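You operate a simulated robot arm through the tools that you are given. There is no shell and no other tool.

Carry out the task below with a simulated robot arm. There is one attempt and no reset: what you move stays moved.

Task
Turn the turntable to its yellow mark, lock the brake, then sand and dust the brown sample.
Fine: the mark meets the pointer; sand with the 120 grit block, then wipe with the yellow tack cloth; put both back, leave the brake locked.

The check looks at the end state, three seconds after you hand in, the way a careful person would. Anything else that was tipped, shoved, dropped, spilled or broken makes it a failure. Flat cloth is picked up by pressing the open fingertips on it (5 to 10 N) and closing them slowly along it; thin cloth reads only 2 to 8 mm in the jaws.

Robot
A 6-joint arm with a two-finger parallel gripper, fixed in place. Base frame: the origin is at the foot of the arm, x ahead of it, y to its left, z up. Readings come in m, rad, newtons and seconds.
Its first joint turns from -2.897 to 2.897 rad. Payload 3.91 kg.
The TCP is the grasp point between the finger pads, 0.03 m short of the fingertips. In the tool frame z runs along the fingers and y along their closing line. Largest opening 0.11 m; finger width 0.02, thickness 0.01; the body of the gripper, 0.048 by 0.112 m, starts 0.055 m behind the TCP.
Orientation is that of the tool frame in the base frame, as a unit quaternion [x, y, z, w]. With the fingers straight down and closing along the base's y, the tool's x points along the base's -x, its y along +y and its z along -z.

Tools
- The arm moves only by the tool servo_tool. Its argument "steps" is a list of rows, each a list of 3 entries, a list of its own where there are three numbers: the shift along the tool's x, y, z in units of 200 mm (1.0 is 200 mm), then the turn, a rotation vector about the tool's x, y, z in units of 120 degrees (1.0 is 120 degrees), then the finger opening in cm, from 0 to 11. In form: [[[x, y, z], [wx, wy, wz], fingers], ...]. A call has 1 to 20 rows; each row is the pose to reach, as a shift and turn from the pose commanded when the call began, along the tool's axes at that moment. A call with a number of a shift or a turn outside -1 to 1 is refused whole. Rows are played at 5 a second. More than 0.05 m and 0.15 rad between two rows, or a gripper value outside its range, and nothing of the call is played. Where a pose cannot be reached the arm comes as near as it can. A force on the tool above 40 N (or 10 N above the force at the start of the call, whichever is more), or a blocked arm, ends the call early, and 0.2 s more pass. Each finger travels about 0.108 m/s and halts on what it meets, pressing with about 33 N; the grip force reading is that of the motor and also rises with nothing between the fingers. The clock runs only during rows and for 0.2 s after the last one: add rows that repeat a pose to give the fingers time. The reply holds the time, the measured pose of the TCP, the force on the tool along the base axes, the opening and the grip force, in the units named above and with some noise, with the torque about the TCP (base axes, N m) and any sound that the robot's microphone picked up.
- Cameras (640 x 400 px; columns grow to the right, rows downward): "scene" is fixed at [0.4025, -0.4907, 1.6128]; the picture's right is [1.00, 0.09, 0.00], its down [0.09, -0.90, -0.43] and it looks along [-0.04, 0.43, -0.90] (base axes); focal length 214 px, centre (320, 200). "wrist" rides on the gripper at [0.072, 0.017, -0.103] in the tool frame; the picture's right is [-0.23, 0.97, 0.00], its down [-0.76, -0.18, -0.62] and it looks along [-0.61, -0.14, 0.78] (tool axes); focal length 222 px, centre (320, 200). There is no depth. A picture from a camera that has moved, and an enlarged one, comes with that camera's place and axes in the base frame and with its lens. The place of the scene camera against the robot may be out by one fixed shift of up to 0.018 m in any direction.
- grab_frame(camera): a new picture of that camera. It takes no simulated time.
- inspect(camera, box): a new picture of the part [left, top, right, bottom] of that camera's present view, enlarged. It takes no simulated time.
- close_job(): hands the job in; it is judged then, once.

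Places have to be worked out from the pictures, the camera data and where the tool is seen. Open the gripper and draw the arm clear of the work before you hand the job in, unless the task says otherwise.

The tools are called after "Call:" by a JSON object that holds its "method" and its "body". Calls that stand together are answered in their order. servo_tool: Moves the arm, as the interface text tells. Its arguments: {"type":"object","properties":{"steps":{"type":"array","items":{"type":"array"}}},"required":["steps"]} The other tools are called the same way: grab_frame (camera) takes a picture; inspect (camera, box) takes an enlarged picture of a part of a camera's view; close_job () hands the job in.

At the start:

```text
time_s: 0.0
ee_pos: [0.4338, 0.3826, 1.206]
tcp_rot: [0.0, 1.0, 0.0, -0.001]
ft_force: [-0.1, 0.4, 1.5]
moment: [-0.02, 0.0, 0.0]
finger_gap: 0.11
grasp_force: 0.0
```

scene: 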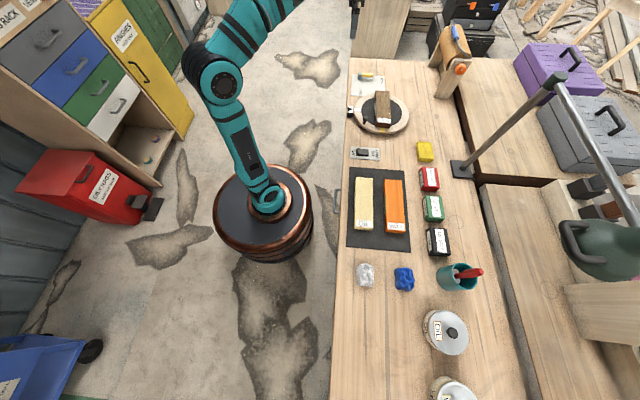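
wrist: 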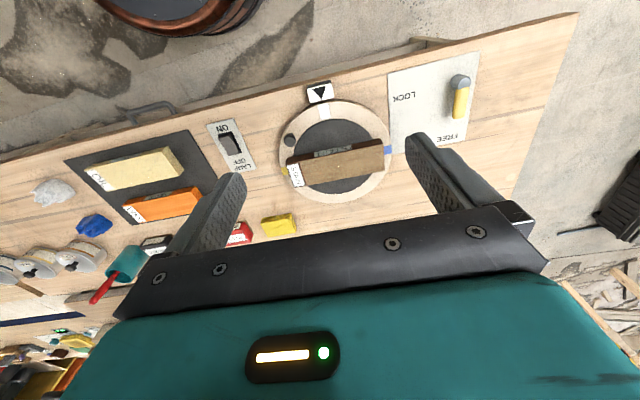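

I start by looking closer at the work area: turntable, brake lever, sanding blocks and cloths.

Call:
{"method": "inspect", "body": {"camera": "scene", "box": [340, 60, 440, 170]}}

Call:
{"method": "inspect", "body": {"camera": "scene", "box": [340, 140, 500, 300]}}

Call:
{"method": "inspect", "body": {"camera": "wrist", "box": [260, 60, 500, 220]}}

Call:
{"method": "inspect", "body": {"camera": "wrist", "box": [0, 110, 300, 320]}}

```text
3.64 times, centred on (390, 115) of scene
camera zoom: at [0.4025, -0.4907, 1.6128], right [1.0, 0.09, 0.0], down [0.09, -0.9, -0.43], along [-0.04, 0.43, -0.9], focal length 780 px, centre (66, 509)
```

zoom: 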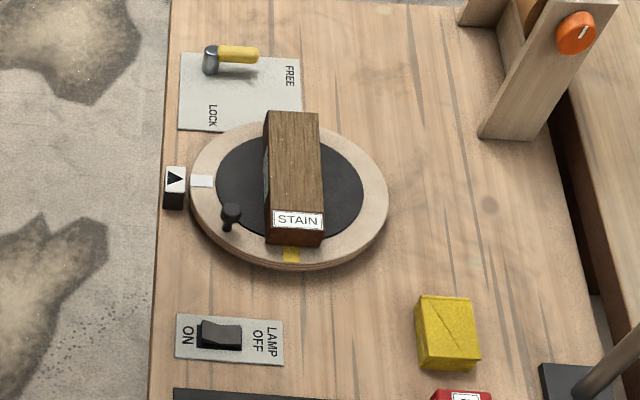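

```text
2.50 times, centred on (420, 220) of scene
camera zoom: at [0.4025, -0.4907, 1.6128], right [1.0, 0.09, 0.0], down [0.09, -0.9, -0.43], along [-0.04, 0.43, -0.9], focal length 536 px, centre (70, 150)
```

zoom: 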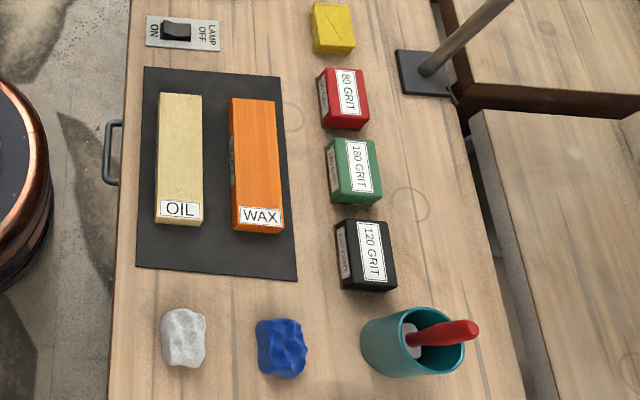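

```text
2.50 times, centred on (380, 140) of wrist
camera zoom: at [0.3606, 0.3986, 1.309], right [0.23, 0.97, 0.0], down [0.76, -0.18, 0.62], along [0.61, -0.14, -0.78], focal length 555 px, centre (170, 350)
```

zoom: 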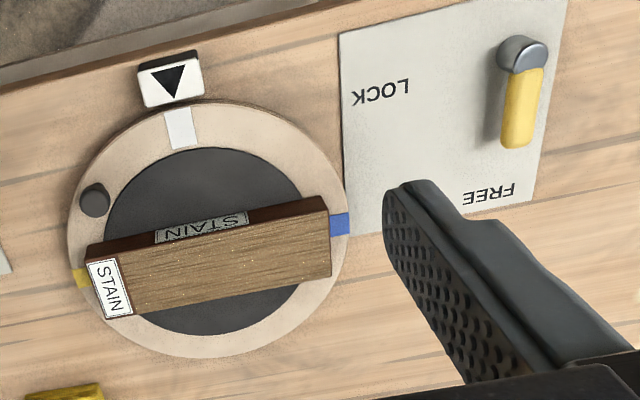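

```text
1.90 times, centred on (150, 215) of wrist
camera zoom: at [0.3606, 0.3986, 1.309], right [0.23, 0.97, 0.0], down [0.76, -0.18, 0.62], along [0.61, -0.14, -0.78], focal length 423 px, centre (644, 171)
```

zoom: 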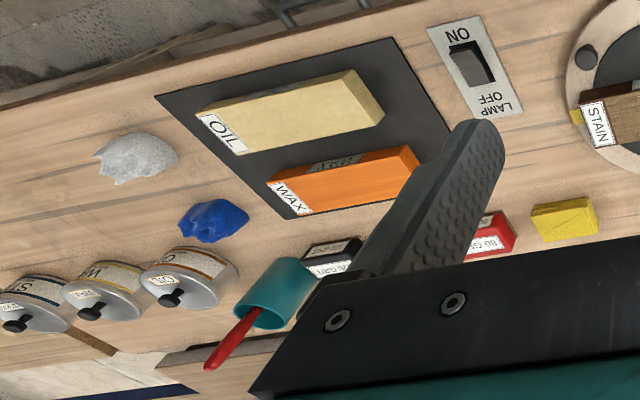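

The white mark is at the pointer now, yellow faces -y and the lever points to FREE (+x), with LOCK on its -y side. I'll move down and back for a closer wrist view of the turntable.

Call:
{"method": "servo_tool", "body": {"steps": [[[0.13, 0, 0.17], [0, 0, 0], 11], [[0.26, 0, 0.34], [0, 0, 0], 11], [[0.4, 0, 0.5], [0, 0, 0], 11], [[0.4, 0, 0.5], [0, 0, 0], 11]]}}

```text
time_s: 1.0
ee_pos: [0.3527, 0.3811, 1.1065]
tcp_rot: [0.0, 1.0, 0.0, 0.0]
ft_force: [0.0, 0.1, 0.3]
moment: [-0.02, 0.04, -0.04]
finger_gap: 0.11
grasp_force: 0.0
```

Arm is at (0.353, 0.381, 1.107) and answers as commanded; now I take pictures from here.

Call:
{"method": "grab_frame", "body": {"camera": "wrist"}}

Call:
{"method": "inspect", "body": {"camera": "wrist", "box": [220, 100, 500, 275]}}

Call:
{"method": "inspect", "body": {"camera": "scene", "box": [340, 60, 420, 140]}}

```text
taken
camera wrist: at [0.2802, 0.3974, 1.2097], right [0.23, 0.97, 0.0], down [0.76, -0.18, 0.62], along [0.61, -0.14, -0.78], focal length 222 px, centre (320, 200)
```

wrist: 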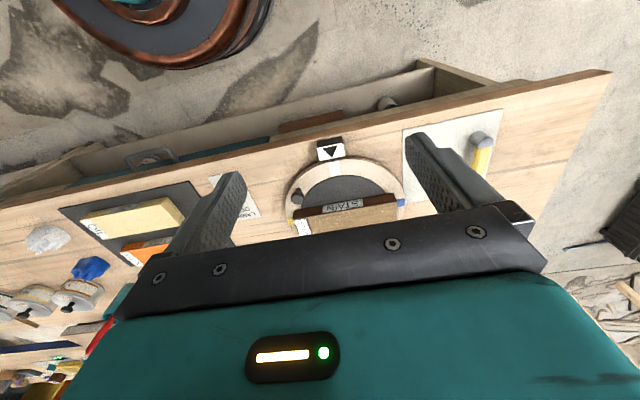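

```text
2.29 times, centred on (360, 188) of wrist
camera zoom: at [0.2802, 0.3974, 1.2097], right [0.23, 0.97, 0.0], down [0.76, -0.18, 0.62], along [0.61, -0.14, -0.78], focal length 508 px, centre (229, 229)
```

zoom: 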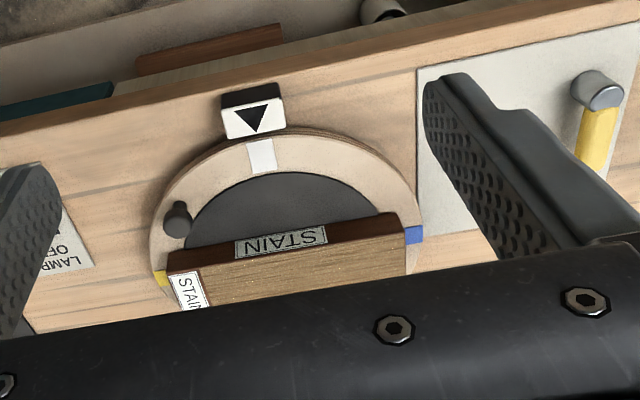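

```text
5.00 times, centred on (380, 100) of scene
camera zoom: at [0.4025, -0.4907, 1.6128], right [1.0, 0.09, 0.0], down [0.09, -0.9, -0.43], along [-0.04, 0.43, -0.9], focal length 1072 px, centre (20, 700)
```

zoom: 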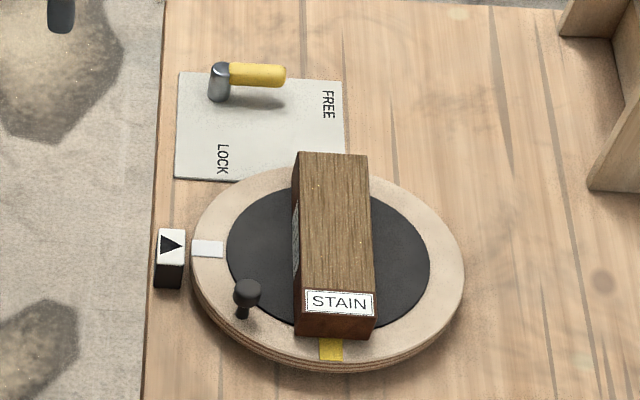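

The wrist views put the disc near z≈0.83–0.86 around (0.60, 0.38). I shift the arm sideways (-y) for a wider baseline and a look at the blocks and cloths.

Call:
{"method": "servo_tool", "body": {"steps": [[[-0.05, -0.2, -0.1], [0, 0, 0], 11], [[-0.1, -0.4, -0.2], [0, 0, 0], 11], [[-0.15, -0.6, -0.3], [0, 0, 0], 11], [[-0.2, -0.8, -0.4], [0, 0, 0], 11], [[-0.25, -1.0, -0.5], [0, 0, 0], 11], [[-0.25, -1.0, -0.5], [0, 0, 0], 11]]}}

Call:
{"method": "grab_frame", "body": {"camera": "wrist"}}

Call:
{"method": "inspect", "body": {"camera": "wrist", "box": [180, 60, 500, 260]}}

```text
time_s: 2.4
ee_pos: [0.4039, 0.1801, 1.2051]
tcp_rot: [0.001, 1.0, -0.001, 0.0]
ft_force: [0.2, 0.7, 1.0]
moment: [-0.02, 0.0, -0.02]
finger_gap: 0.11
grasp_force: 0.0
```

```text
taken
camera wrist: at [0.3315, 0.198, 1.3094], right [0.23, 0.97, 0.0], down [0.76, -0.18, 0.62], along [0.61, -0.14, -0.78], focal length 222 px, centre (320, 200)
```

wrist: 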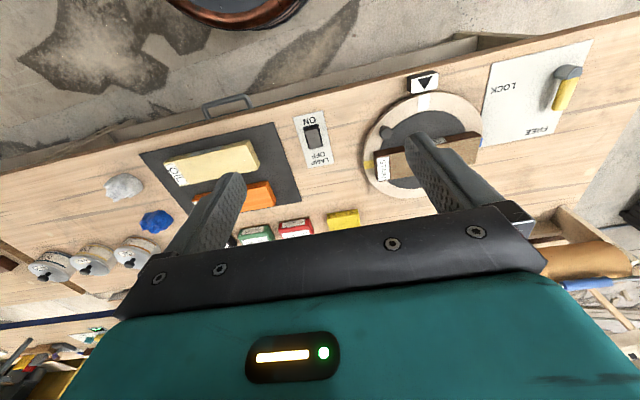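

```text
2.00 times, centred on (340, 160) of wrist
camera zoom: at [0.3315, 0.198, 1.3094], right [0.23, 0.97, 0.0], down [0.76, -0.18, 0.62], along [0.61, -0.14, -0.78], focal length 444 px, centre (280, 280)
```

zoom: 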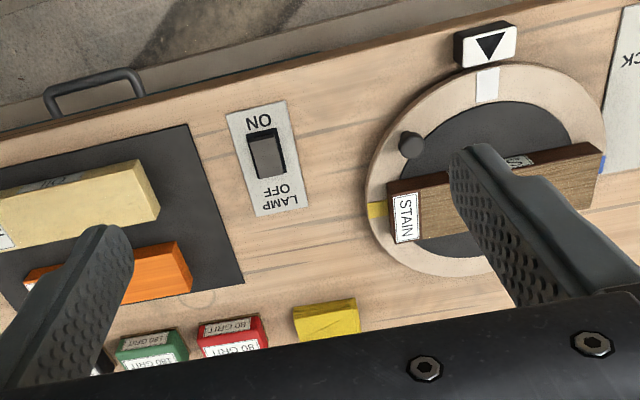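

From two side-by-side wrist views I get the white mark at about (0.506, 0.376, 0.83), the disc centre near (0.622, 0.372), and the black peg at about (0.540, 0.292, 0.85). I move above the peg with the closing line tangent to the disc (tool turned 45°).

Call:
{"method": "servo_tool", "body": {"steps": [[[-0.0976, 0.08, 0.139], [0, 0, -0.0536], 11], [[-0.195, 0.16, 0.278], [0, 0, -0.107], 9], [[-0.293, 0.24, 0.417], [0, 0, -0.161], 7], [[-0.39, 0.32, 0.556], [0, 0, -0.214], 5], [[-0.488, 0.4, 0.695], [0, 0, -0.268], 5], [[-0.586, 0.48, 0.834], [0, 0, -0.321], 5], [[-0.683, 0.56, 0.975], [0, 0, -0.375], 5], [[-0.683, 0.56, 0.975], [0, 0, -0.375], 5]]}}

Call:
{"method": "grab_frame", "body": {"camera": "wrist"}}

Call:
{"method": "inspect", "body": {"camera": "wrist", "box": [220, 40, 460, 190]}}

Call:
{"method": "inspect", "body": {"camera": "scene", "box": [340, 60, 440, 140]}}

```text
time_s: 4.2
ee_pos: [0.5425, 0.2936, 1.0105]
tcp_rot: [-0.384, 0.924, 0.0, 0.0]
ft_force: [0.3, -0.3, -1.2]
moment: [-0.02, -0.04, 0.01]
finger_gap: 0.0499
grasp_force: 0.0
```

```text
taken
camera wrist: at [0.4778, 0.2538, 1.1146], right [-0.53, 0.85, 0.0], down [0.66, 0.41, 0.62], along [0.53, 0.33, -0.78], focal length 222 px, centre (320, 200)
```

wrist: 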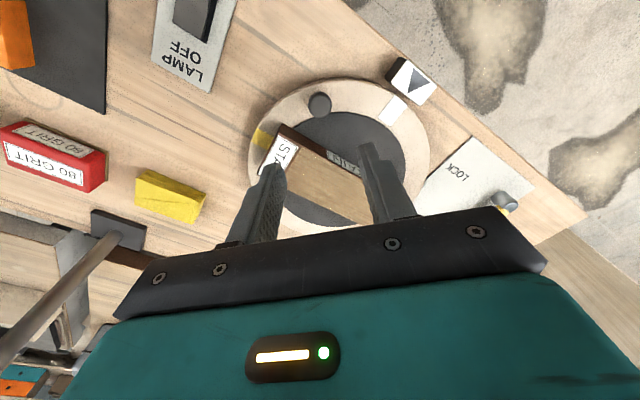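

```text
2.67 times, centred on (340, 115) of wrist
camera zoom: at [0.4778, 0.2538, 1.1146], right [-0.53, 0.85, 0.0], down [0.66, 0.41, 0.62], along [0.53, 0.33, -0.78], focal length 592 px, centre (267, 427)
```

zoom: 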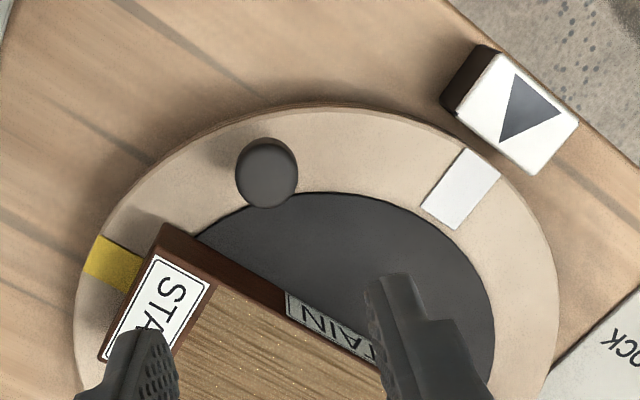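

```text
5.00 times, centred on (390, 100) of scene
camera zoom: at [0.4025, -0.4907, 1.6128], right [1.0, 0.09, 0.0], down [0.09, -0.9, -0.43], along [-0.04, 0.43, -0.9], focal length 1072 px, centre (-30, 700)
```

zoom: 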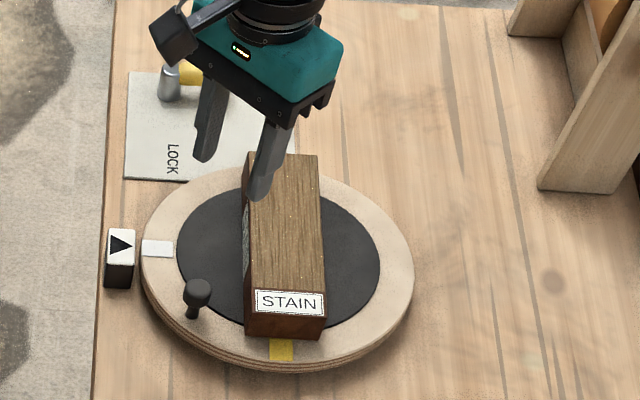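

The peg head (≈26 mm wide) sits at column 320, right under the TCP as intended. I descend to about 0.925 for a finer check.

Call:
{"method": "servo_tool", "body": {"steps": [[[0, 0, 0.14], [0, 0, 0], 5], [[0, 0, 0.28], [0, 0, 0], 5], [[0, 0, 0.425], [0, 0, 0], 5], [[0, 0, 0.425], [0, 0, 0], 5]]}}

Call:
{"method": "inspect", "body": {"camera": "wrist", "box": [220, 60, 420, 200]}}

Call:
{"method": "inspect", "body": {"camera": "scene", "box": [340, 70, 420, 140]}}

```text
time_s: 5.2
ee_pos: [0.5417, 0.2949, 0.9252]
tcp_rot: [-0.383, 0.924, 0.0, 0.0]
ft_force: [0.7, 0.1, 0.3]
moment: [-0.01, 0.05, 0.01]
finger_gap: 0.0501
grasp_force: 0.1
```

```text
2.86 times, centred on (320, 130) of wrist
camera zoom: at [0.477, 0.2548, 1.0284], right [-0.53, 0.85, 0.0], down [0.66, 0.41, 0.62], along [0.53, 0.33, -0.78], focal length 635 px, centre (320, 400)
```

zoom: 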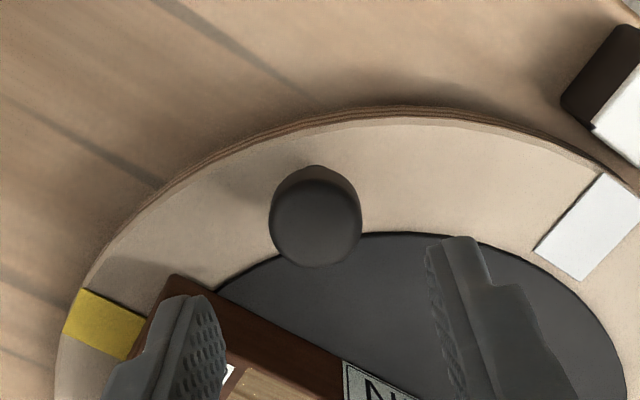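

```text
5.71 times, centred on (380, 105) of scene
camera zoom: at [0.4025, -0.4907, 1.6128], right [1.0, 0.09, 0.0], down [0.09, -0.9, -0.43], along [-0.04, 0.43, -0.9], focal length 1226 px, centre (-23, 743)
```

zoom: 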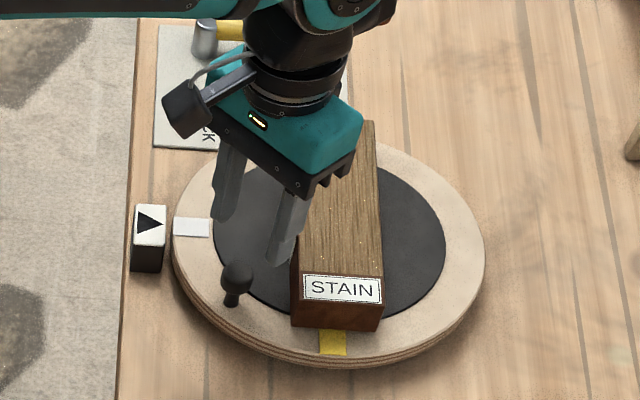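

Combining both cameras (scene image sits ~1.6 cm high of nominal), the peg head is at about (0.5385, 0.2925, 0.860), with the disc top near 0.83. I nudge 3.5 mm outward, descend to z≈0.872 with fingers straddling the head.

Call:
{"method": "servo_tool", "body": {"steps": [[[0.0175, 0, 0.09], [0, 0, 0], 5], [[0.0175, 0, 0.18], [0, 0, 0], 5], [[0.0175, 0, 0.266], [0, 0, 0], 5], [[0.0175, 0, 0.266], [0, 0, 0], 5]]}}

Call:
{"method": "inspect", "body": {"camera": "wrist", "box": [220, 80, 420, 220]}}

Call:
{"method": "inspect", "body": {"camera": "scene", "box": [340, 70, 420, 140]}}

```text
time_s: 6.2
ee_pos: [0.5386, 0.2909, 0.8724]
tcp_rot: [-0.383, 0.924, 0.0, 0.0]
ft_force: [1.2, 0.3, 0.1]
moment: [0.0, -0.01, 0.02]
finger_gap: 0.0503
grasp_force: 0.0
```

```text
2.86 times, centred on (320, 150) of wrist
camera zoom: at [0.4739, 0.2514, 0.9758], right [-0.53, 0.85, 0.0], down [0.66, 0.41, 0.62], along [0.53, 0.33, -0.78], focal length 635 px, centre (320, 343)
```

zoom: 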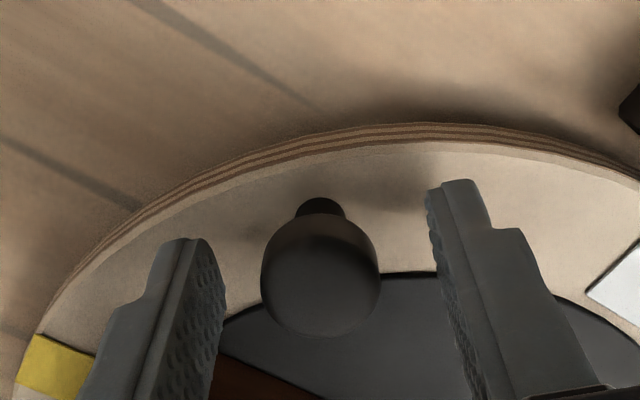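

```text
5.71 times, centred on (380, 105) of scene
camera zoom: at [0.4025, -0.4907, 1.6128], right [1.0, 0.09, 0.0], down [0.09, -0.9, -0.43], along [-0.04, 0.43, -0.9], focal length 1226 px, centre (-23, 743)
```

zoom: 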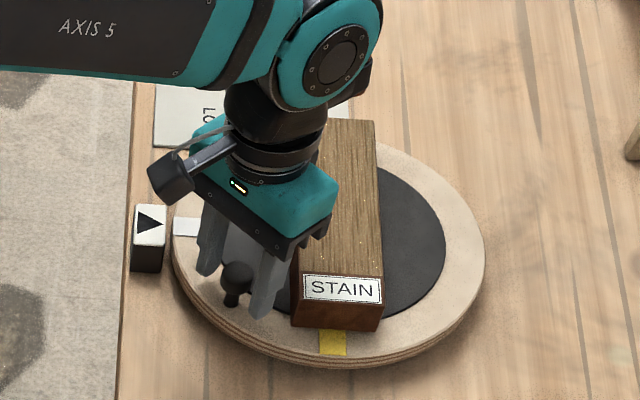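

The peg head (≈25 mm) is centred between the fingers with tips ~1 cm above the disc. I close gently to feel its width.

Call:
{"method": "servo_tool", "body": {"steps": [[[0, 0, 0], [0, 0, 0], 4], [[0, 0, 0], [0, 0, 0], 3.2], [[0, 0, 0], [0, 0, 0], 2.7], [[0, 0, 0], [0, 0, 0], 2.2], [[0, 0, 0], [0, 0, 0], 2.2]]}}

```text
time_s: 7.4
ee_pos: [0.5376, 0.2922, 0.8722]
tcp_rot: [-0.382, 0.924, 0.0, 0.0]
ft_force: [-0.8, -1.6, 0.1]
moment: [0.07, 0.09, 0.02]
finger_gap: 0.0249
grasp_force: 44.1
```

The peg is 24.9 mm wide and gripped at (0.538, 0.292); I take the disc centre as (0.6225, 0.3765), R≈0.12. I loosen to a 28 mm fork and push it the first 30° along the arc, clockwise from above.

Call:
{"method": "servo_tool", "body": {"steps": [[[0, 0, 0], [0, 0, 0], 2.8], [[-0.0015, 0.0417, 0], [0, 0, 0.0333], 2.8], [[-0.0058, 0.0832, 0], [0, 0, 0.0667], 2.8], [[-0.0131, 0.1243, 0], [0, 0, 0.1], 2.8], [[-0.0232, 0.1648, 0], [0, 0, 0.1333], 2.8], [[-0.0361, 0.2045, 0], [0, 0, 0.1667], 2.8], [[-0.0517, 0.2432, 0], [0, 0, 0.2], 2.8], [[-0.07, 0.2807, 0], [0, 0, 0.2333], 2.8], [[-0.0801, 0.299, 0], [0, 0, 0.25], 2.8]]}}

Call:
{"method": "inspect", "body": {"camera": "wrist", "box": [220, 80, 420, 220]}}

Call:
{"method": "inspect", "body": {"camera": "scene", "box": [340, 70, 420, 140]}}

```text
time_s: 9.4
ee_pos: [0.5077, 0.3458, 0.8735]
tcp_rot: [-0.131, 0.991, 0.0, 0.0]
ft_force: [-0.7, 0.3, -0.3]
moment: [-0.03, 0.01, 0.01]
finger_gap: 0.0283
grasp_force: 0.1
```

```text
2.86 times, centred on (320, 150) of wrist
camera zoom: at [0.4322, 0.3427, 0.976], right [-0.03, 1.0, 0.0], down [0.78, 0.02, 0.62], along [0.62, 0.02, -0.78], focal length 635 px, centre (320, 343)
```

zoom: 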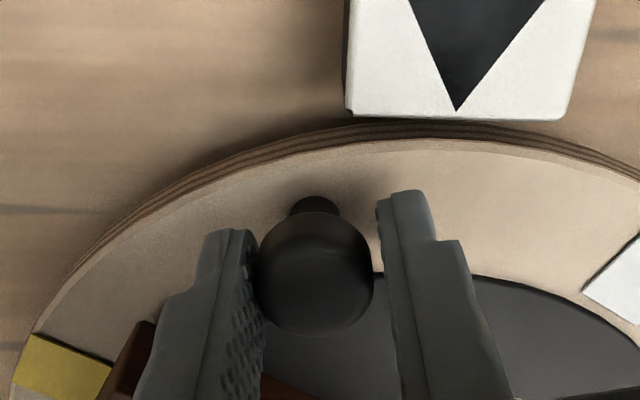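

```text
5.71 times, centred on (380, 105) of scene
camera zoom: at [0.4025, -0.4907, 1.6128], right [1.0, 0.09, 0.0], down [0.09, -0.9, -0.43], along [-0.04, 0.43, -0.9], focal length 1226 px, centre (-23, 743)
```

zoom: 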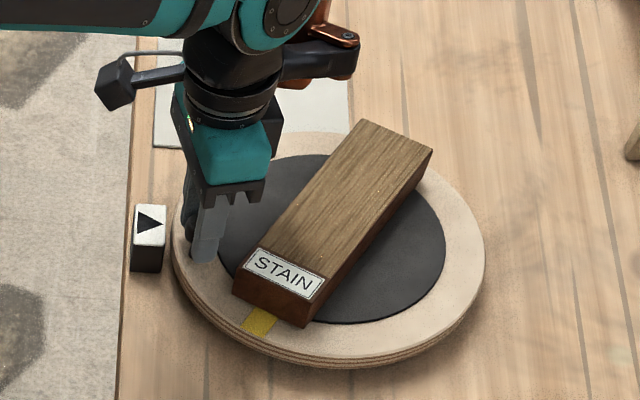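

The disc follows the fork cleanly (~30° done) and the peg stays centred radially. I continue along the arc to about 85°.

Call:
{"method": "servo_tool", "body": {"steps": [[[-0.0015, 0.0417, 0], [0, 0, 0.0333], 2.8], [[-0.0058, 0.0832, 0], [0, 0, 0.0667], 2.8], [[-0.0131, 0.1243, 0], [0, 0, 0.1], 2.8], [[-0.0232, 0.1648, 0], [0, 0, 0.1333], 2.8], [[-0.0361, 0.2045, 0], [0, 0, 0.1667], 2.8], [[-0.0517, 0.2432, 0], [0, 0, 0.2], 2.8], [[-0.07, 0.2807, 0], [0, 0, 0.2333], 2.8], [[-0.0909, 0.3169, 0], [0, 0, 0.2667], 2.8], [[-0.1142, 0.3515, 0], [0, 0, 0.3], 2.8], [[-0.1399, 0.3844, 0], [0, 0, 0.3333], 2.8], [[-0.1679, 0.4154, 0], [0, 0, 0.3667], 2.8], [[-0.1979, 0.4444, 0], [0, 0, 0.4], 2.8], [[-0.2298, 0.4712, 0], [0, 0, 0.4333], 2.8], [[-0.255, 0.4899, 0], [0, 0, 0.4583], 2.8], [[-0.255, 0.4899, 0], [0, 0, 0.4583], 2.8]]}}

Call:
{"method": "inspect", "body": {"camera": "wrist", "box": [120, 60, 420, 240]}}

Call:
{"method": "inspect", "body": {"camera": "scene", "box": [340, 70, 420, 140]}}

```text
time_s: 12.6
ee_pos: [0.532, 0.4549, 0.8723]
tcp_rot: [0.341, 0.94, 0.0, 0.0]
ft_force: [-0.2, -0.1, -0.2]
moment: [-0.01, -0.01, 0.0]
finger_gap: 0.0281
grasp_force: 0.1
```

```text
2.13 times, centred on (270, 150) of wrist
camera zoom: at [0.4857, 0.5124, 0.9763], right [0.8, 0.6, 0.0], down [0.47, -0.63, 0.62], along [0.37, -0.5, -0.78], focal length 474 px, centre (427, 307)
```

zoom: 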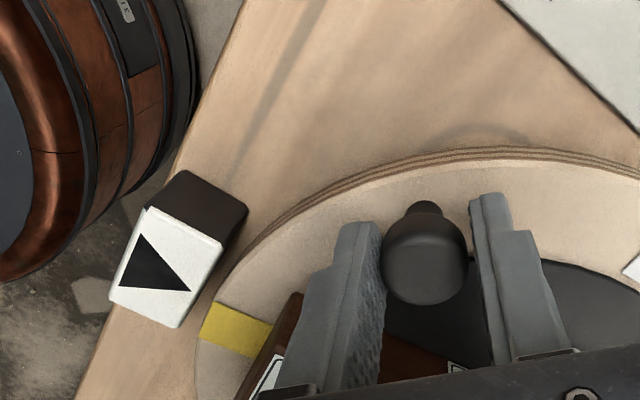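

```text
5.71 times, centred on (380, 105) of scene
camera zoom: at [0.4025, -0.4907, 1.6128], right [1.0, 0.09, 0.0], down [0.09, -0.9, -0.43], along [-0.04, 0.43, -0.9], focal length 1226 px, centre (-23, 743)
```

zoom: 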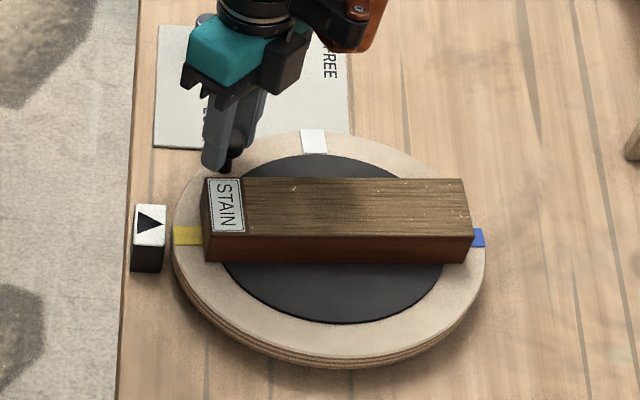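

About 85° done; the yellow mark is a few degrees short of the pointer. I push 4° more and check.

Call:
{"method": "servo_tool", "body": {"steps": [[[-0.0004, 0.0209, 0], [0, 0, 0.0167], 2.8], [[-0.0015, 0.0417, 0], [0, 0, 0.0333], 2.8], [[-0.0015, 0.0417, 0], [0, 0, 0.0333], 2.8]]}}

Call:
{"method": "inspect", "body": {"camera": "wrist", "box": [120, 60, 420, 240]}}

Call:
{"method": "inspect", "body": {"camera": "scene", "box": [350, 90, 400, 120]}}

```text
time_s: 13.4
ee_pos: [0.535, 0.4591, 0.8727]
tcp_rot: [0.374, 0.927, 0.0, 0.0]
ft_force: [0.4, 0.9, -0.2]
moment: [-0.01, 0.0, 0.02]
finger_gap: 0.028
grasp_force: 0.1
```

```text
2.13 times, centred on (270, 150) of wrist
camera zoom: at [0.4954, 0.5217, 0.9768], right [0.84, 0.54, 0.0], down [0.42, -0.66, 0.62], along [0.34, -0.52, -0.78], focal length 474 px, centre (427, 307)
```

zoom: 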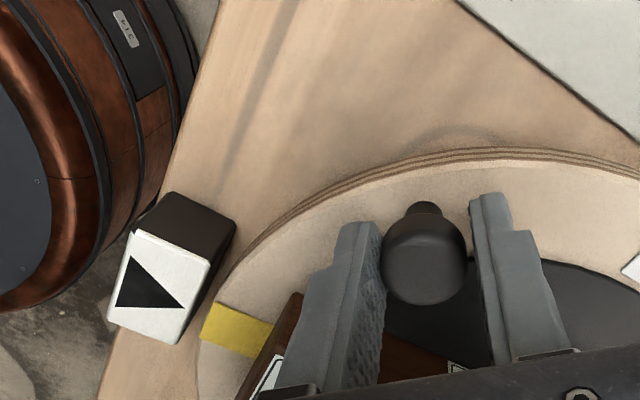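

```text
12.80 times, centred on (375, 105) of scene
camera zoom: at [0.4025, -0.4907, 1.6128], right [1.0, 0.09, 0.0], down [0.09, -0.9, -0.43], along [-0.04, 0.43, -0.9], focal length 2745 px, centre (-384, 1416)
```

zoom: 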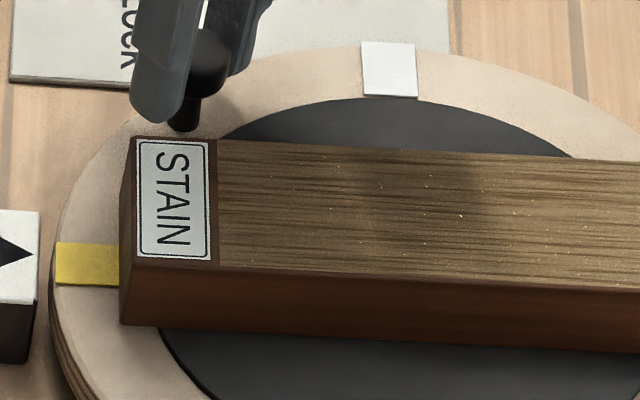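

The yellow mark is ~1° short by combining scene and wrist sight lines against the pointer apex (0.479, 0.376). I push ~0.9° further and recheck.

Call:
{"method": "servo_tool", "body": {"steps": [[[-0.0001, 0.0094, 0], [0, 0, 0.0075], 2.8], [[-0.0001, 0.0094, 0], [0, 0, 0.0075], 2.8], [[-0.0001, 0.0094, 0], [0, 0, 0.0075], 2.8]]}}

Call:
{"method": "inspect", "body": {"camera": "wrist", "box": [150, 120, 270, 240]}}

Call:
{"method": "inspect", "body": {"camera": "scene", "box": [350, 90, 400, 120]}}

```text
time_s: 14.2
ee_pos: [0.5371, 0.4606, 0.8728]
tcp_rot: [0.382, 0.924, 0.001, 0.0]
ft_force: [-0.5, 1.0, 0.1]
moment: [0.0, -0.01, 0.04]
finger_gap: 0.0282
grasp_force: 0.0
```

```text
3.33 times, centred on (210, 180) of wrist
camera zoom: at [0.4973, 0.5236, 0.9764], right [0.85, 0.53, 0.0], down [0.41, -0.66, 0.62], along [0.33, -0.53, -0.78], focal length 740 px, centre (687, 267)
```

zoom: 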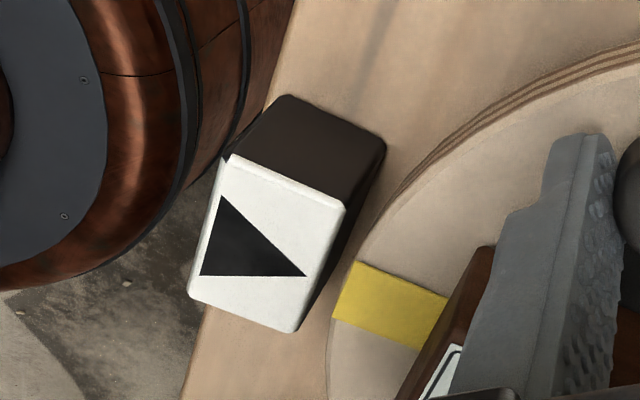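

```text
12.80 times, centred on (375, 105) of scene
camera zoom: at [0.4025, -0.4907, 1.6128], right [1.0, 0.09, 0.0], down [0.09, -0.9, -0.43], along [-0.04, 0.43, -0.9], focal length 2745 px, centre (-384, 1416)
```

zoom: 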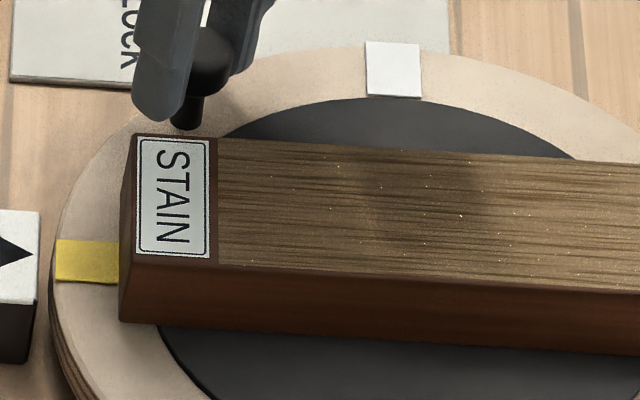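

Scene and wrist sight lines now bracket the pointer within about ±0.5°, so the yellow mark meets it. I open the fork and lift straight up, then move toward the brake lever.

Call:
{"method": "servo_tool", "body": {"steps": [[[0, 0, 0], [0, 0, 0], 3.6], [[0, 0, 0], [0, 0, 0], 4.6], [[0, 0, 0], [0, 0, 0], 5], [[0, 0, -0.15], [0, 0, 0], 5], [[0, 0, -0.35], [0, 0, 0], 5], [[0, 0, -0.55], [0, 0, 0], 5], [[0, 0, -0.75], [0, 0, 0], 5], [[0, 0, -0.75], [0, 0, 0], 5]]}}

Call:
{"method": "inspect", "body": {"camera": "scene", "box": [340, 65, 420, 125]}}

Call:
{"method": "grab_frame", "body": {"camera": "wrist"}}

```text
time_s: 16.0
ee_pos: [0.5366, 0.4603, 1.023]
tcp_rot: [0.381, 0.925, 0.0, -0.001]
ft_force: [-0.3, -0.1, 0.0]
moment: [0.01, -0.01, 0.02]
finger_gap: 0.0498
grasp_force: 0.0
```

```text
6.67 times, centred on (380, 95) of scene
camera zoom: at [0.4025, -0.4907, 1.6128], right [1.0, 0.09, 0.0], down [0.09, -0.9, -0.43], along [-0.04, 0.43, -0.9], focal length 1430 px, centre (-80, 900)
```

zoom: 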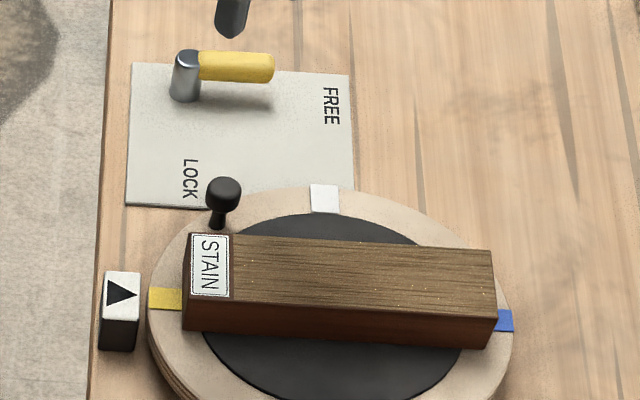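

```text
taken
camera wrist: at [0.4967, 0.5231, 1.1268], right [0.85, 0.53, 0.0], down [0.41, -0.66, 0.62], along [0.33, -0.53, -0.78], focal length 222 px, centre (320, 200)
```

wrist: 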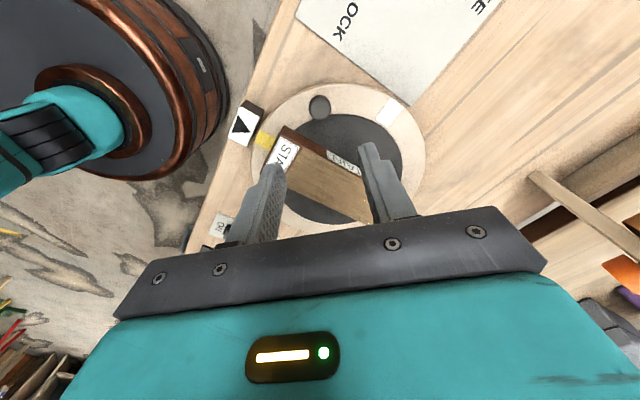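

The lever stands on its post with its yellow handle pointing +x near (0.55, 0.625, ~0.855). I move above it with the tool turned back to close along y.

Call:
{"method": "servo_tool", "body": {"steps": [[[0.089, 0.1057, 0.017], [0, 0, -0.0625], 5], [[0.178, 0.2113, 0.033], [0, 0, -0.125], 5], [[0.267, 0.317, 0.05], [0, 0, -0.1875], 5], [[0.356, 0.4227, 0.067], [0, 0, -0.25], 5], [[0.445, 0.528, 0.083], [0, 0, -0.3125], 5], [[0.534, 0.634, 0.1], [0, 0, -0.375], 5], [[0.534, 0.634, 0.1], [0, 0, -0.375], 5]]}}

Call:
{"method": "grab_frame", "body": {"camera": "wrist"}}

Call:
{"method": "inspect", "body": {"camera": "wrist", "box": [220, 40, 460, 190]}}

Call:
{"method": "inspect", "body": {"camera": "scene", "box": [340, 50, 420, 110]}}

```text
time_s: 17.6
ee_pos: [0.5519, 0.6257, 1.0023]
tcp_rot: [-0.002, 1.0, 0.0, 0.0]
ft_force: [0.5, 0.5, -0.8]
moment: [-0.03, -0.02, 0.02]
finger_gap: 0.0499
grasp_force: 0.1
```

```text
taken
camera wrist: at [0.4792, 0.643, 1.1056], right [0.22, 0.97, 0.0], down [0.76, -0.18, 0.62], along [0.61, -0.14, -0.78], focal length 222 px, centre (320, 200)
```

wrist: 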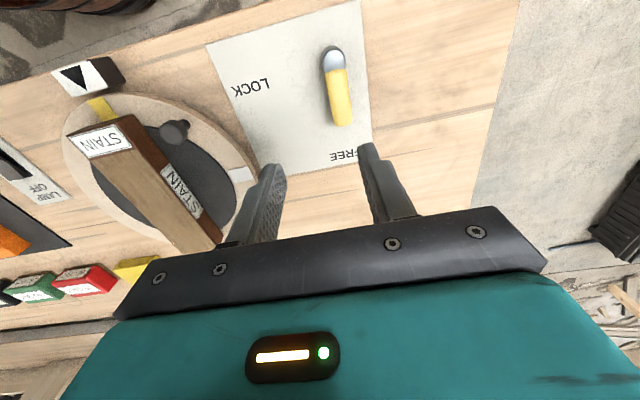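

```text
2.67 times, centred on (340, 115) of wrist
camera zoom: at [0.4792, 0.643, 1.1056], right [0.22, 0.97, 0.0], down [0.76, -0.18, 0.62], along [0.61, -0.14, -0.78], focal length 592 px, centre (267, 427)
```

zoom: 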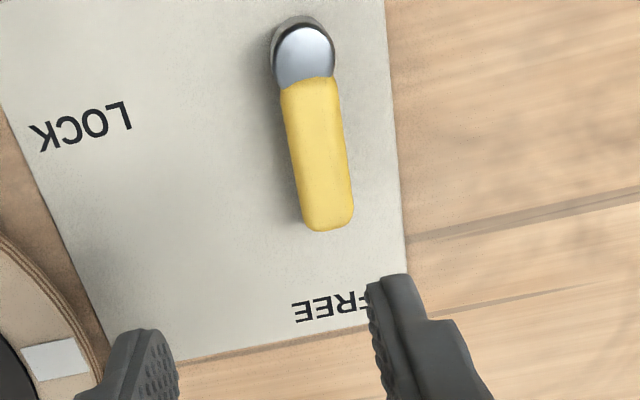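

```text
6.67 times, centred on (380, 80) of scene
camera zoom: at [0.4025, -0.4907, 1.6128], right [1.0, 0.09, 0.0], down [0.09, -0.9, -0.43], along [-0.04, 0.43, -0.9], focal length 1430 px, centre (-80, 1000)
```

zoom: 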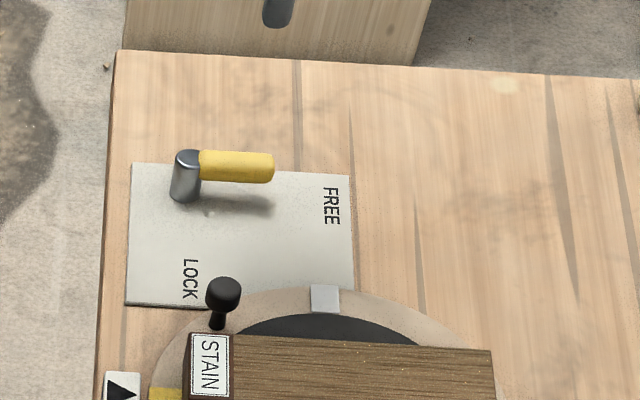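

The handle runs along +x at y≈0.648 from the pivot (0.507, 0.65) to x≈0.573. I centre over it at x≈0.555 and descend to z≈0.93 for another look.

Call:
{"method": "servo_tool", "body": {"steps": [[[-0.005, 0.055, 0.12], [0, 0, 0], 5], [[-0.015, 0.11, 0.24], [0, 0, 0], 5], [[-0.015, 0.11, 0.35], [0, 0, 0], 5], [[-0.015, 0.11, 0.35], [0, 0, 0], 5]]}}

Call:
{"method": "inspect", "body": {"camera": "wrist", "box": [200, 50, 440, 200]}}

Call:
{"method": "inspect", "body": {"camera": "scene", "box": [340, 50, 420, 110]}}

```text
time_s: 18.6
ee_pos: [0.5526, 0.6492, 0.9334]
tcp_rot: [-0.001, 1.0, 0.0, 0.0]
ft_force: [-0.1, 0.8, 0.4]
moment: [0.0, 0.02, 0.0]
finger_gap: 0.0497
grasp_force: 0.1
```

```text
2.67 times, centred on (320, 125) of wrist
camera zoom: at [0.4804, 0.6647, 1.0361], right [0.23, 0.97, 0.0], down [0.76, -0.18, 0.62], along [0.61, -0.14, -0.78], focal length 592 px, centre (320, 400)
```

zoom: 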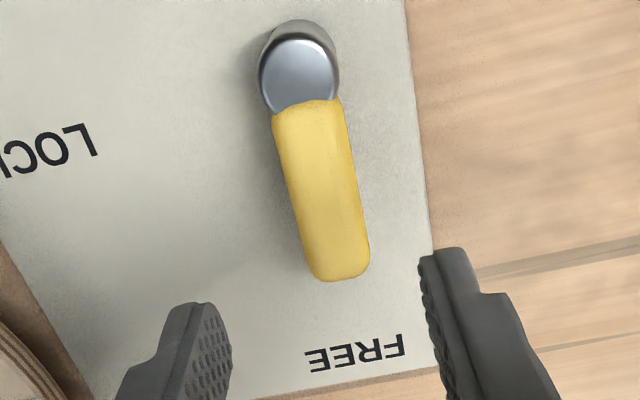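

```text
6.67 times, centred on (380, 80) of scene
camera zoom: at [0.4025, -0.4907, 1.6128], right [1.0, 0.09, 0.0], down [0.09, -0.9, -0.43], along [-0.04, 0.43, -0.9], focal length 1430 px, centre (-80, 1000)
```

zoom: 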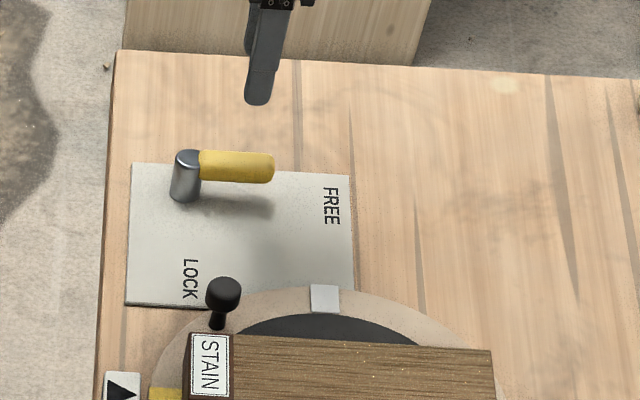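

Triangulating the two wrist views gives a lever top near z≈0.83 and the plate near 0.80. I descend to TCP 0.86 first and check clearance.

Call:
{"method": "servo_tool", "body": {"steps": [[[0, 0, 0.12], [0, 0, 0], 5], [[0, 0, 0.24], [0, 0, 0], 5], [[0, 0, 0.365], [0, 0, 0], 5], [[0, 0, 0.365], [0, 0, 0], 5]]}}

Call:
{"method": "inspect", "body": {"camera": "wrist", "box": [200, 70, 440, 220]}}

Call:
{"method": "inspect", "body": {"camera": "scene", "box": [340, 50, 420, 110]}}

```text
time_s: 19.6
ee_pos: [0.5545, 0.6489, 0.8577]
tcp_rot: [-0.001, 1.0, 0.0, 0.0]
ft_force: [-0.1, 0.5, 0.0]
moment: [-0.01, 0.0, -0.03]
finger_gap: 0.0501
grasp_force: 0.0
```

```text
2.67 times, centred on (320, 145) of wrist
camera zoom: at [0.4811, 0.6643, 0.9614], right [0.23, 0.97, 0.0], down [0.76, -0.18, 0.62], along [0.61, -0.14, -0.78], focal length 592 px, centre (320, 347)
```

zoom: 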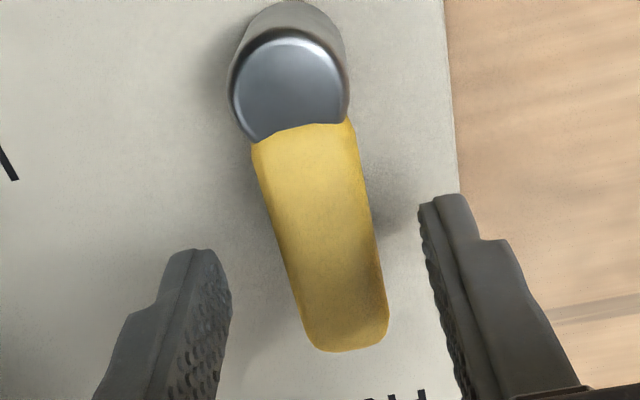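

```text
6.67 times, centred on (380, 80) of scene
camera zoom: at [0.4025, -0.4907, 1.6128], right [1.0, 0.09, 0.0], down [0.09, -0.9, -0.43], along [-0.04, 0.43, -0.9], focal length 1430 px, centre (-80, 1000)
```

zoom: 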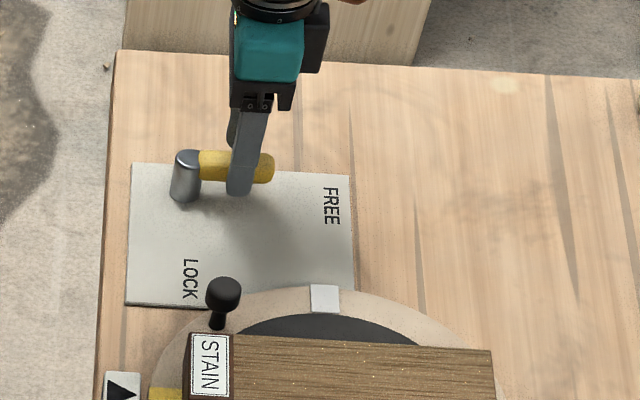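

Fingers straddle the handle (≈20 mm wide). I go 8 mm lower and narrow the fork to 26 mm around it.

Call:
{"method": "servo_tool", "body": {"steps": [[[0, 0, 0.02], [0, 0, 0], 4.2], [[0, 0, 0.04], [0, 0, 0], 3.4], [[0, 0, 0.04], [0, 0, 0], 2.6], [[0, 0, 0.04], [0, 0, 0], 2.6]]}}

Call:
{"method": "inspect", "body": {"camera": "wrist", "box": [200, 70, 440, 220]}}

Call:
{"method": "inspect", "body": {"camera": "scene", "box": [350, 60, 390, 90]}}

```text
time_s: 20.6
ee_pos: [0.5544, 0.6482, 0.8508]
tcp_rot: [0.0, 1.0, 0.001, 0.001]
ft_force: [0.5, 1.6, -0.1]
moment: [0.02, -0.01, 0.04]
finger_gap: 0.0262
grasp_force: 0.9
```

```text
2.67 times, centred on (320, 145) of wrist
camera zoom: at [0.4813, 0.6647, 0.9541], right [0.23, 0.97, 0.0], down [0.76, -0.18, 0.62], along [0.61, -0.14, -0.78], focal length 592 px, centre (320, 347)
```

zoom: 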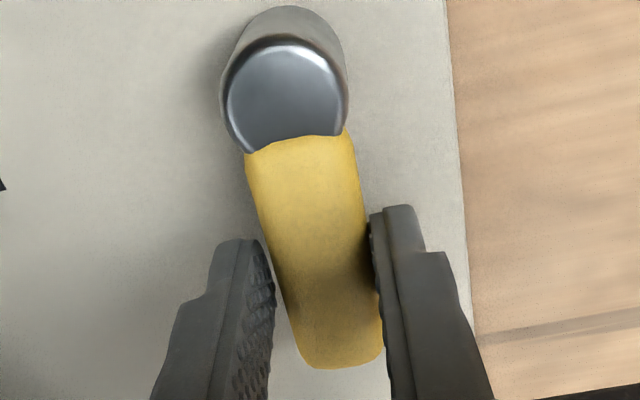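

```text
13.33 times, centred on (370, 75) of scene
camera zoom: at [0.4025, -0.4907, 1.6128], right [1.0, 0.09, 0.0], down [0.09, -0.9, -0.43], along [-0.04, 0.43, -0.9], focal length 2860 px, centre (-347, 1867)
```

zoom: 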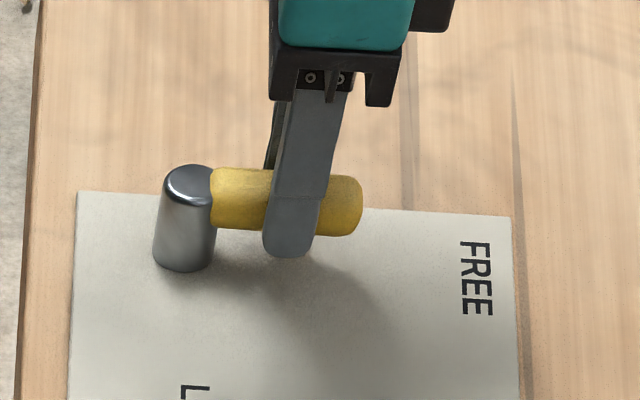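

The fork encloses the handle. I swing it the first 45° toward LOCK (clockwise from above) about the pivot at (0.512, 0.65).

Call:
{"method": "servo_tool", "body": {"steps": [[[0.0008, -0.0183, 0], [0, 0, 0.0417], 2.6], [[0.0032, -0.0365, 0], [0, 0, 0.0833], 2.6], [[0.0072, -0.0543, 0], [0, 0, 0.125], 2.6], [[0.0127, -0.0718, 0], [0, 0, 0.1667], 2.6], [[0.0197, -0.0887, 0], [0, 0, 0.2083], 2.6], [[0.0281, -0.105, 0], [0, 0, 0.25], 2.6], [[0.038, -0.1205, 0], [0, 0, 0.2917], 2.6], [[0.0491, -0.135, 0], [0, 0, 0.3333], 2.6], [[0.0615, -0.1485, 0], [0, 0, 0.375], 2.6]]}}

Call:
{"method": "inspect", "body": {"camera": "wrist", "box": [200, 70, 440, 220]}}

Call:
{"method": "inspect", "body": {"camera": "scene", "box": [340, 60, 420, 120]}}

```text
time_s: 22.6
ee_pos: [0.5419, 0.6181, 0.8518]
tcp_rot: [0.383, 0.924, 0.0, 0.001]
ft_force: [0.3, 1.2, 1.2]
moment: [0.01, -0.01, 0.02]
finger_gap: 0.0267
grasp_force: 0.1
```

```text
2.67 times, centred on (320, 145) of wrist
camera zoom: at [0.5023, 0.6805, 0.9547], right [0.85, 0.53, 0.0], down [0.41, -0.66, 0.62], along [0.33, -0.53, -0.78], focal length 592 px, centre (320, 347)
```

zoom: 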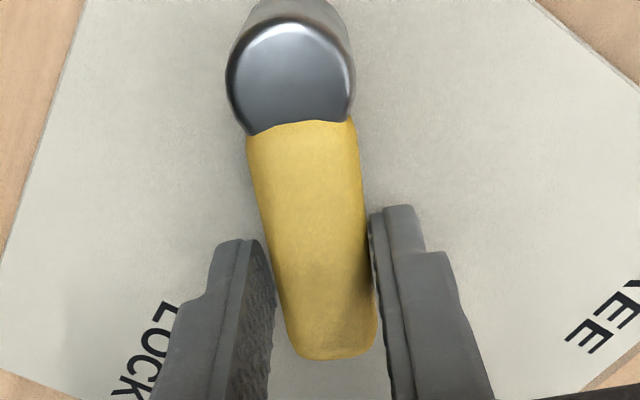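

```text
6.67 times, centred on (380, 90) of scene
camera zoom: at [0.4025, -0.4907, 1.6128], right [1.0, 0.09, 0.0], down [0.09, -0.9, -0.43], along [-0.04, 0.43, -0.9], focal length 1430 px, centre (-80, 933)
```

zoom: 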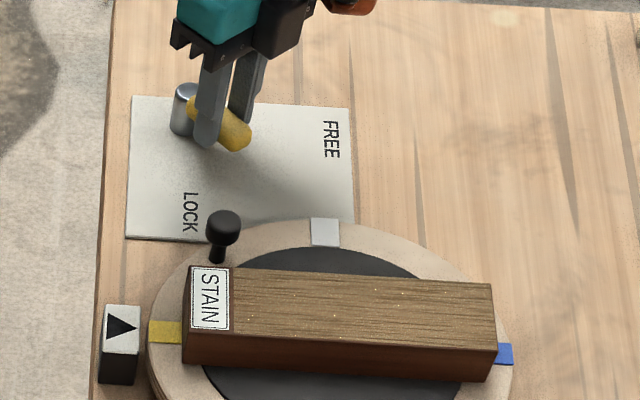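

The handle swings freely with the fork. I continue the remaining ~47° to the LOCK position.

Call:
{"method": "servo_tool", "body": {"steps": [[[0.0008, -0.0183, 0], [0, 0, 0.0417], 2.6], [[0.0032, -0.0365, 0], [0, 0, 0.0833], 2.6], [[0.0072, -0.0543, 0], [0, 0, 0.125], 2.6], [[0.0127, -0.0718, 0], [0, 0, 0.1667], 2.6], [[0.0197, -0.0887, 0], [0, 0, 0.2083], 2.6], [[0.0281, -0.105, 0], [0, 0, 0.25], 2.6], [[0.038, -0.1205, 0], [0, 0, 0.2917], 2.6], [[0.0491, -0.135, 0], [0, 0, 0.3333], 2.6], [[0.0615, -0.1485, 0], [0, 0, 0.375], 2.6], [[0.0668, -0.1536, 0], [0, 0, 0.3917], 2.6]]}}

Call:
{"method": "inspect", "body": {"camera": "wrist", "box": [200, 70, 440, 220]}}

Call:
{"method": "inspect", "body": {"camera": "scene", "box": [340, 60, 420, 120]}}

```text
time_s: 24.8
ee_pos: [0.5122, 0.6043, 0.8515]
tcp_rot: [0.719, 0.695, 0.0, 0.0]
ft_force: [6.2, 1.9, -0.7]
moment: [0.04, -0.06, 0.09]
finger_gap: 0.029
grasp_force: 3.3
```

```text
2.67 times, centred on (320, 145) of wrist
camera zoom: at [0.5312, 0.6772, 0.955], right [0.97, -0.26, 0.0], down [-0.2, -0.75, 0.62], along [-0.16, -0.6, -0.78], focal length 592 px, centre (320, 347)
```

zoom: 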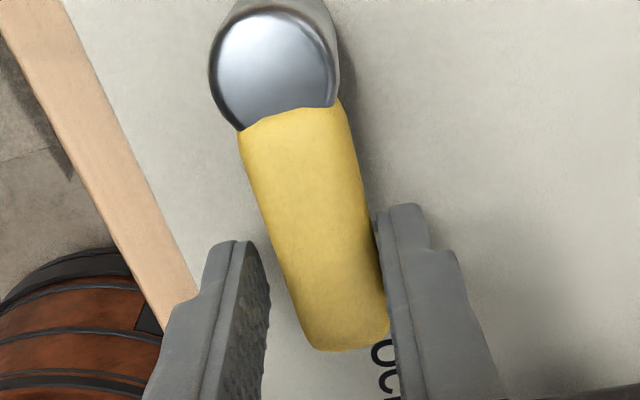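

```text
6.67 times, centred on (380, 90) of scene
camera zoom: at [0.4025, -0.4907, 1.6128], right [1.0, 0.09, 0.0], down [0.09, -0.9, -0.43], along [-0.04, 0.43, -0.9], focal length 1430 px, centre (-80, 933)
```

zoom: 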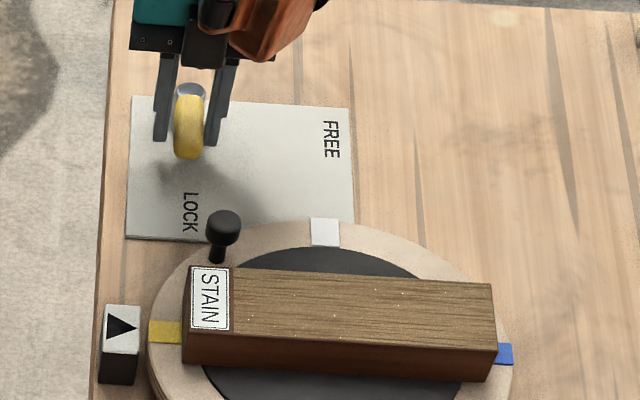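

A 6 N reaction and the fingers being spread show the lever meeting its end stop with the handle pointing to LOCK. I press a touch further to confirm it is fully home.

Call:
{"method": "servo_tool", "body": {"steps": [[[0.0, -0.006, 0], [0, 0, 0.0125], 2.6], [[0.0003, -0.012, 0], [0, 0, 0.025], 2.6], [[0.0003, -0.012, 0], [0, 0, 0.025], 2.6]]}}

Call:
{"method": "inspect", "body": {"camera": "wrist", "box": [200, 70, 440, 220]}}

```text
time_s: 25.6
ee_pos: [0.5109, 0.6058, 0.8522]
tcp_rot: [0.737, 0.676, 0.0, 0.0]
ft_force: [16.9, 6.0, 0.6]
moment: [0.27, -0.36, 0.26]
finger_gap: 0.034
grasp_force: 8.2
```

```text
2.67 times, centred on (320, 145) of wrist
camera zoom: at [0.5329, 0.6766, 0.955], right [0.95, -0.31, 0.0], down [-0.24, -0.74, 0.62], along [-0.19, -0.59, -0.78], focal length 592 px, centre (320, 347)
```

zoom: 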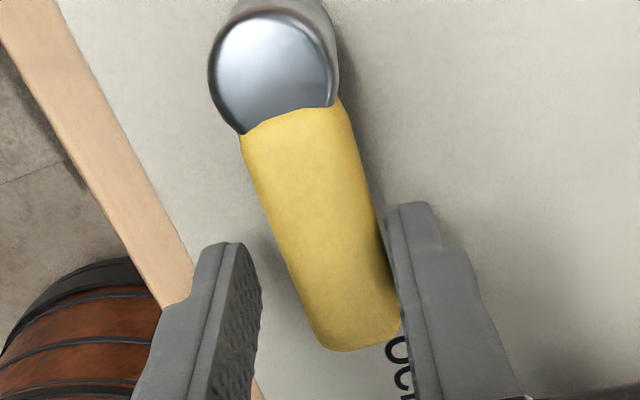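

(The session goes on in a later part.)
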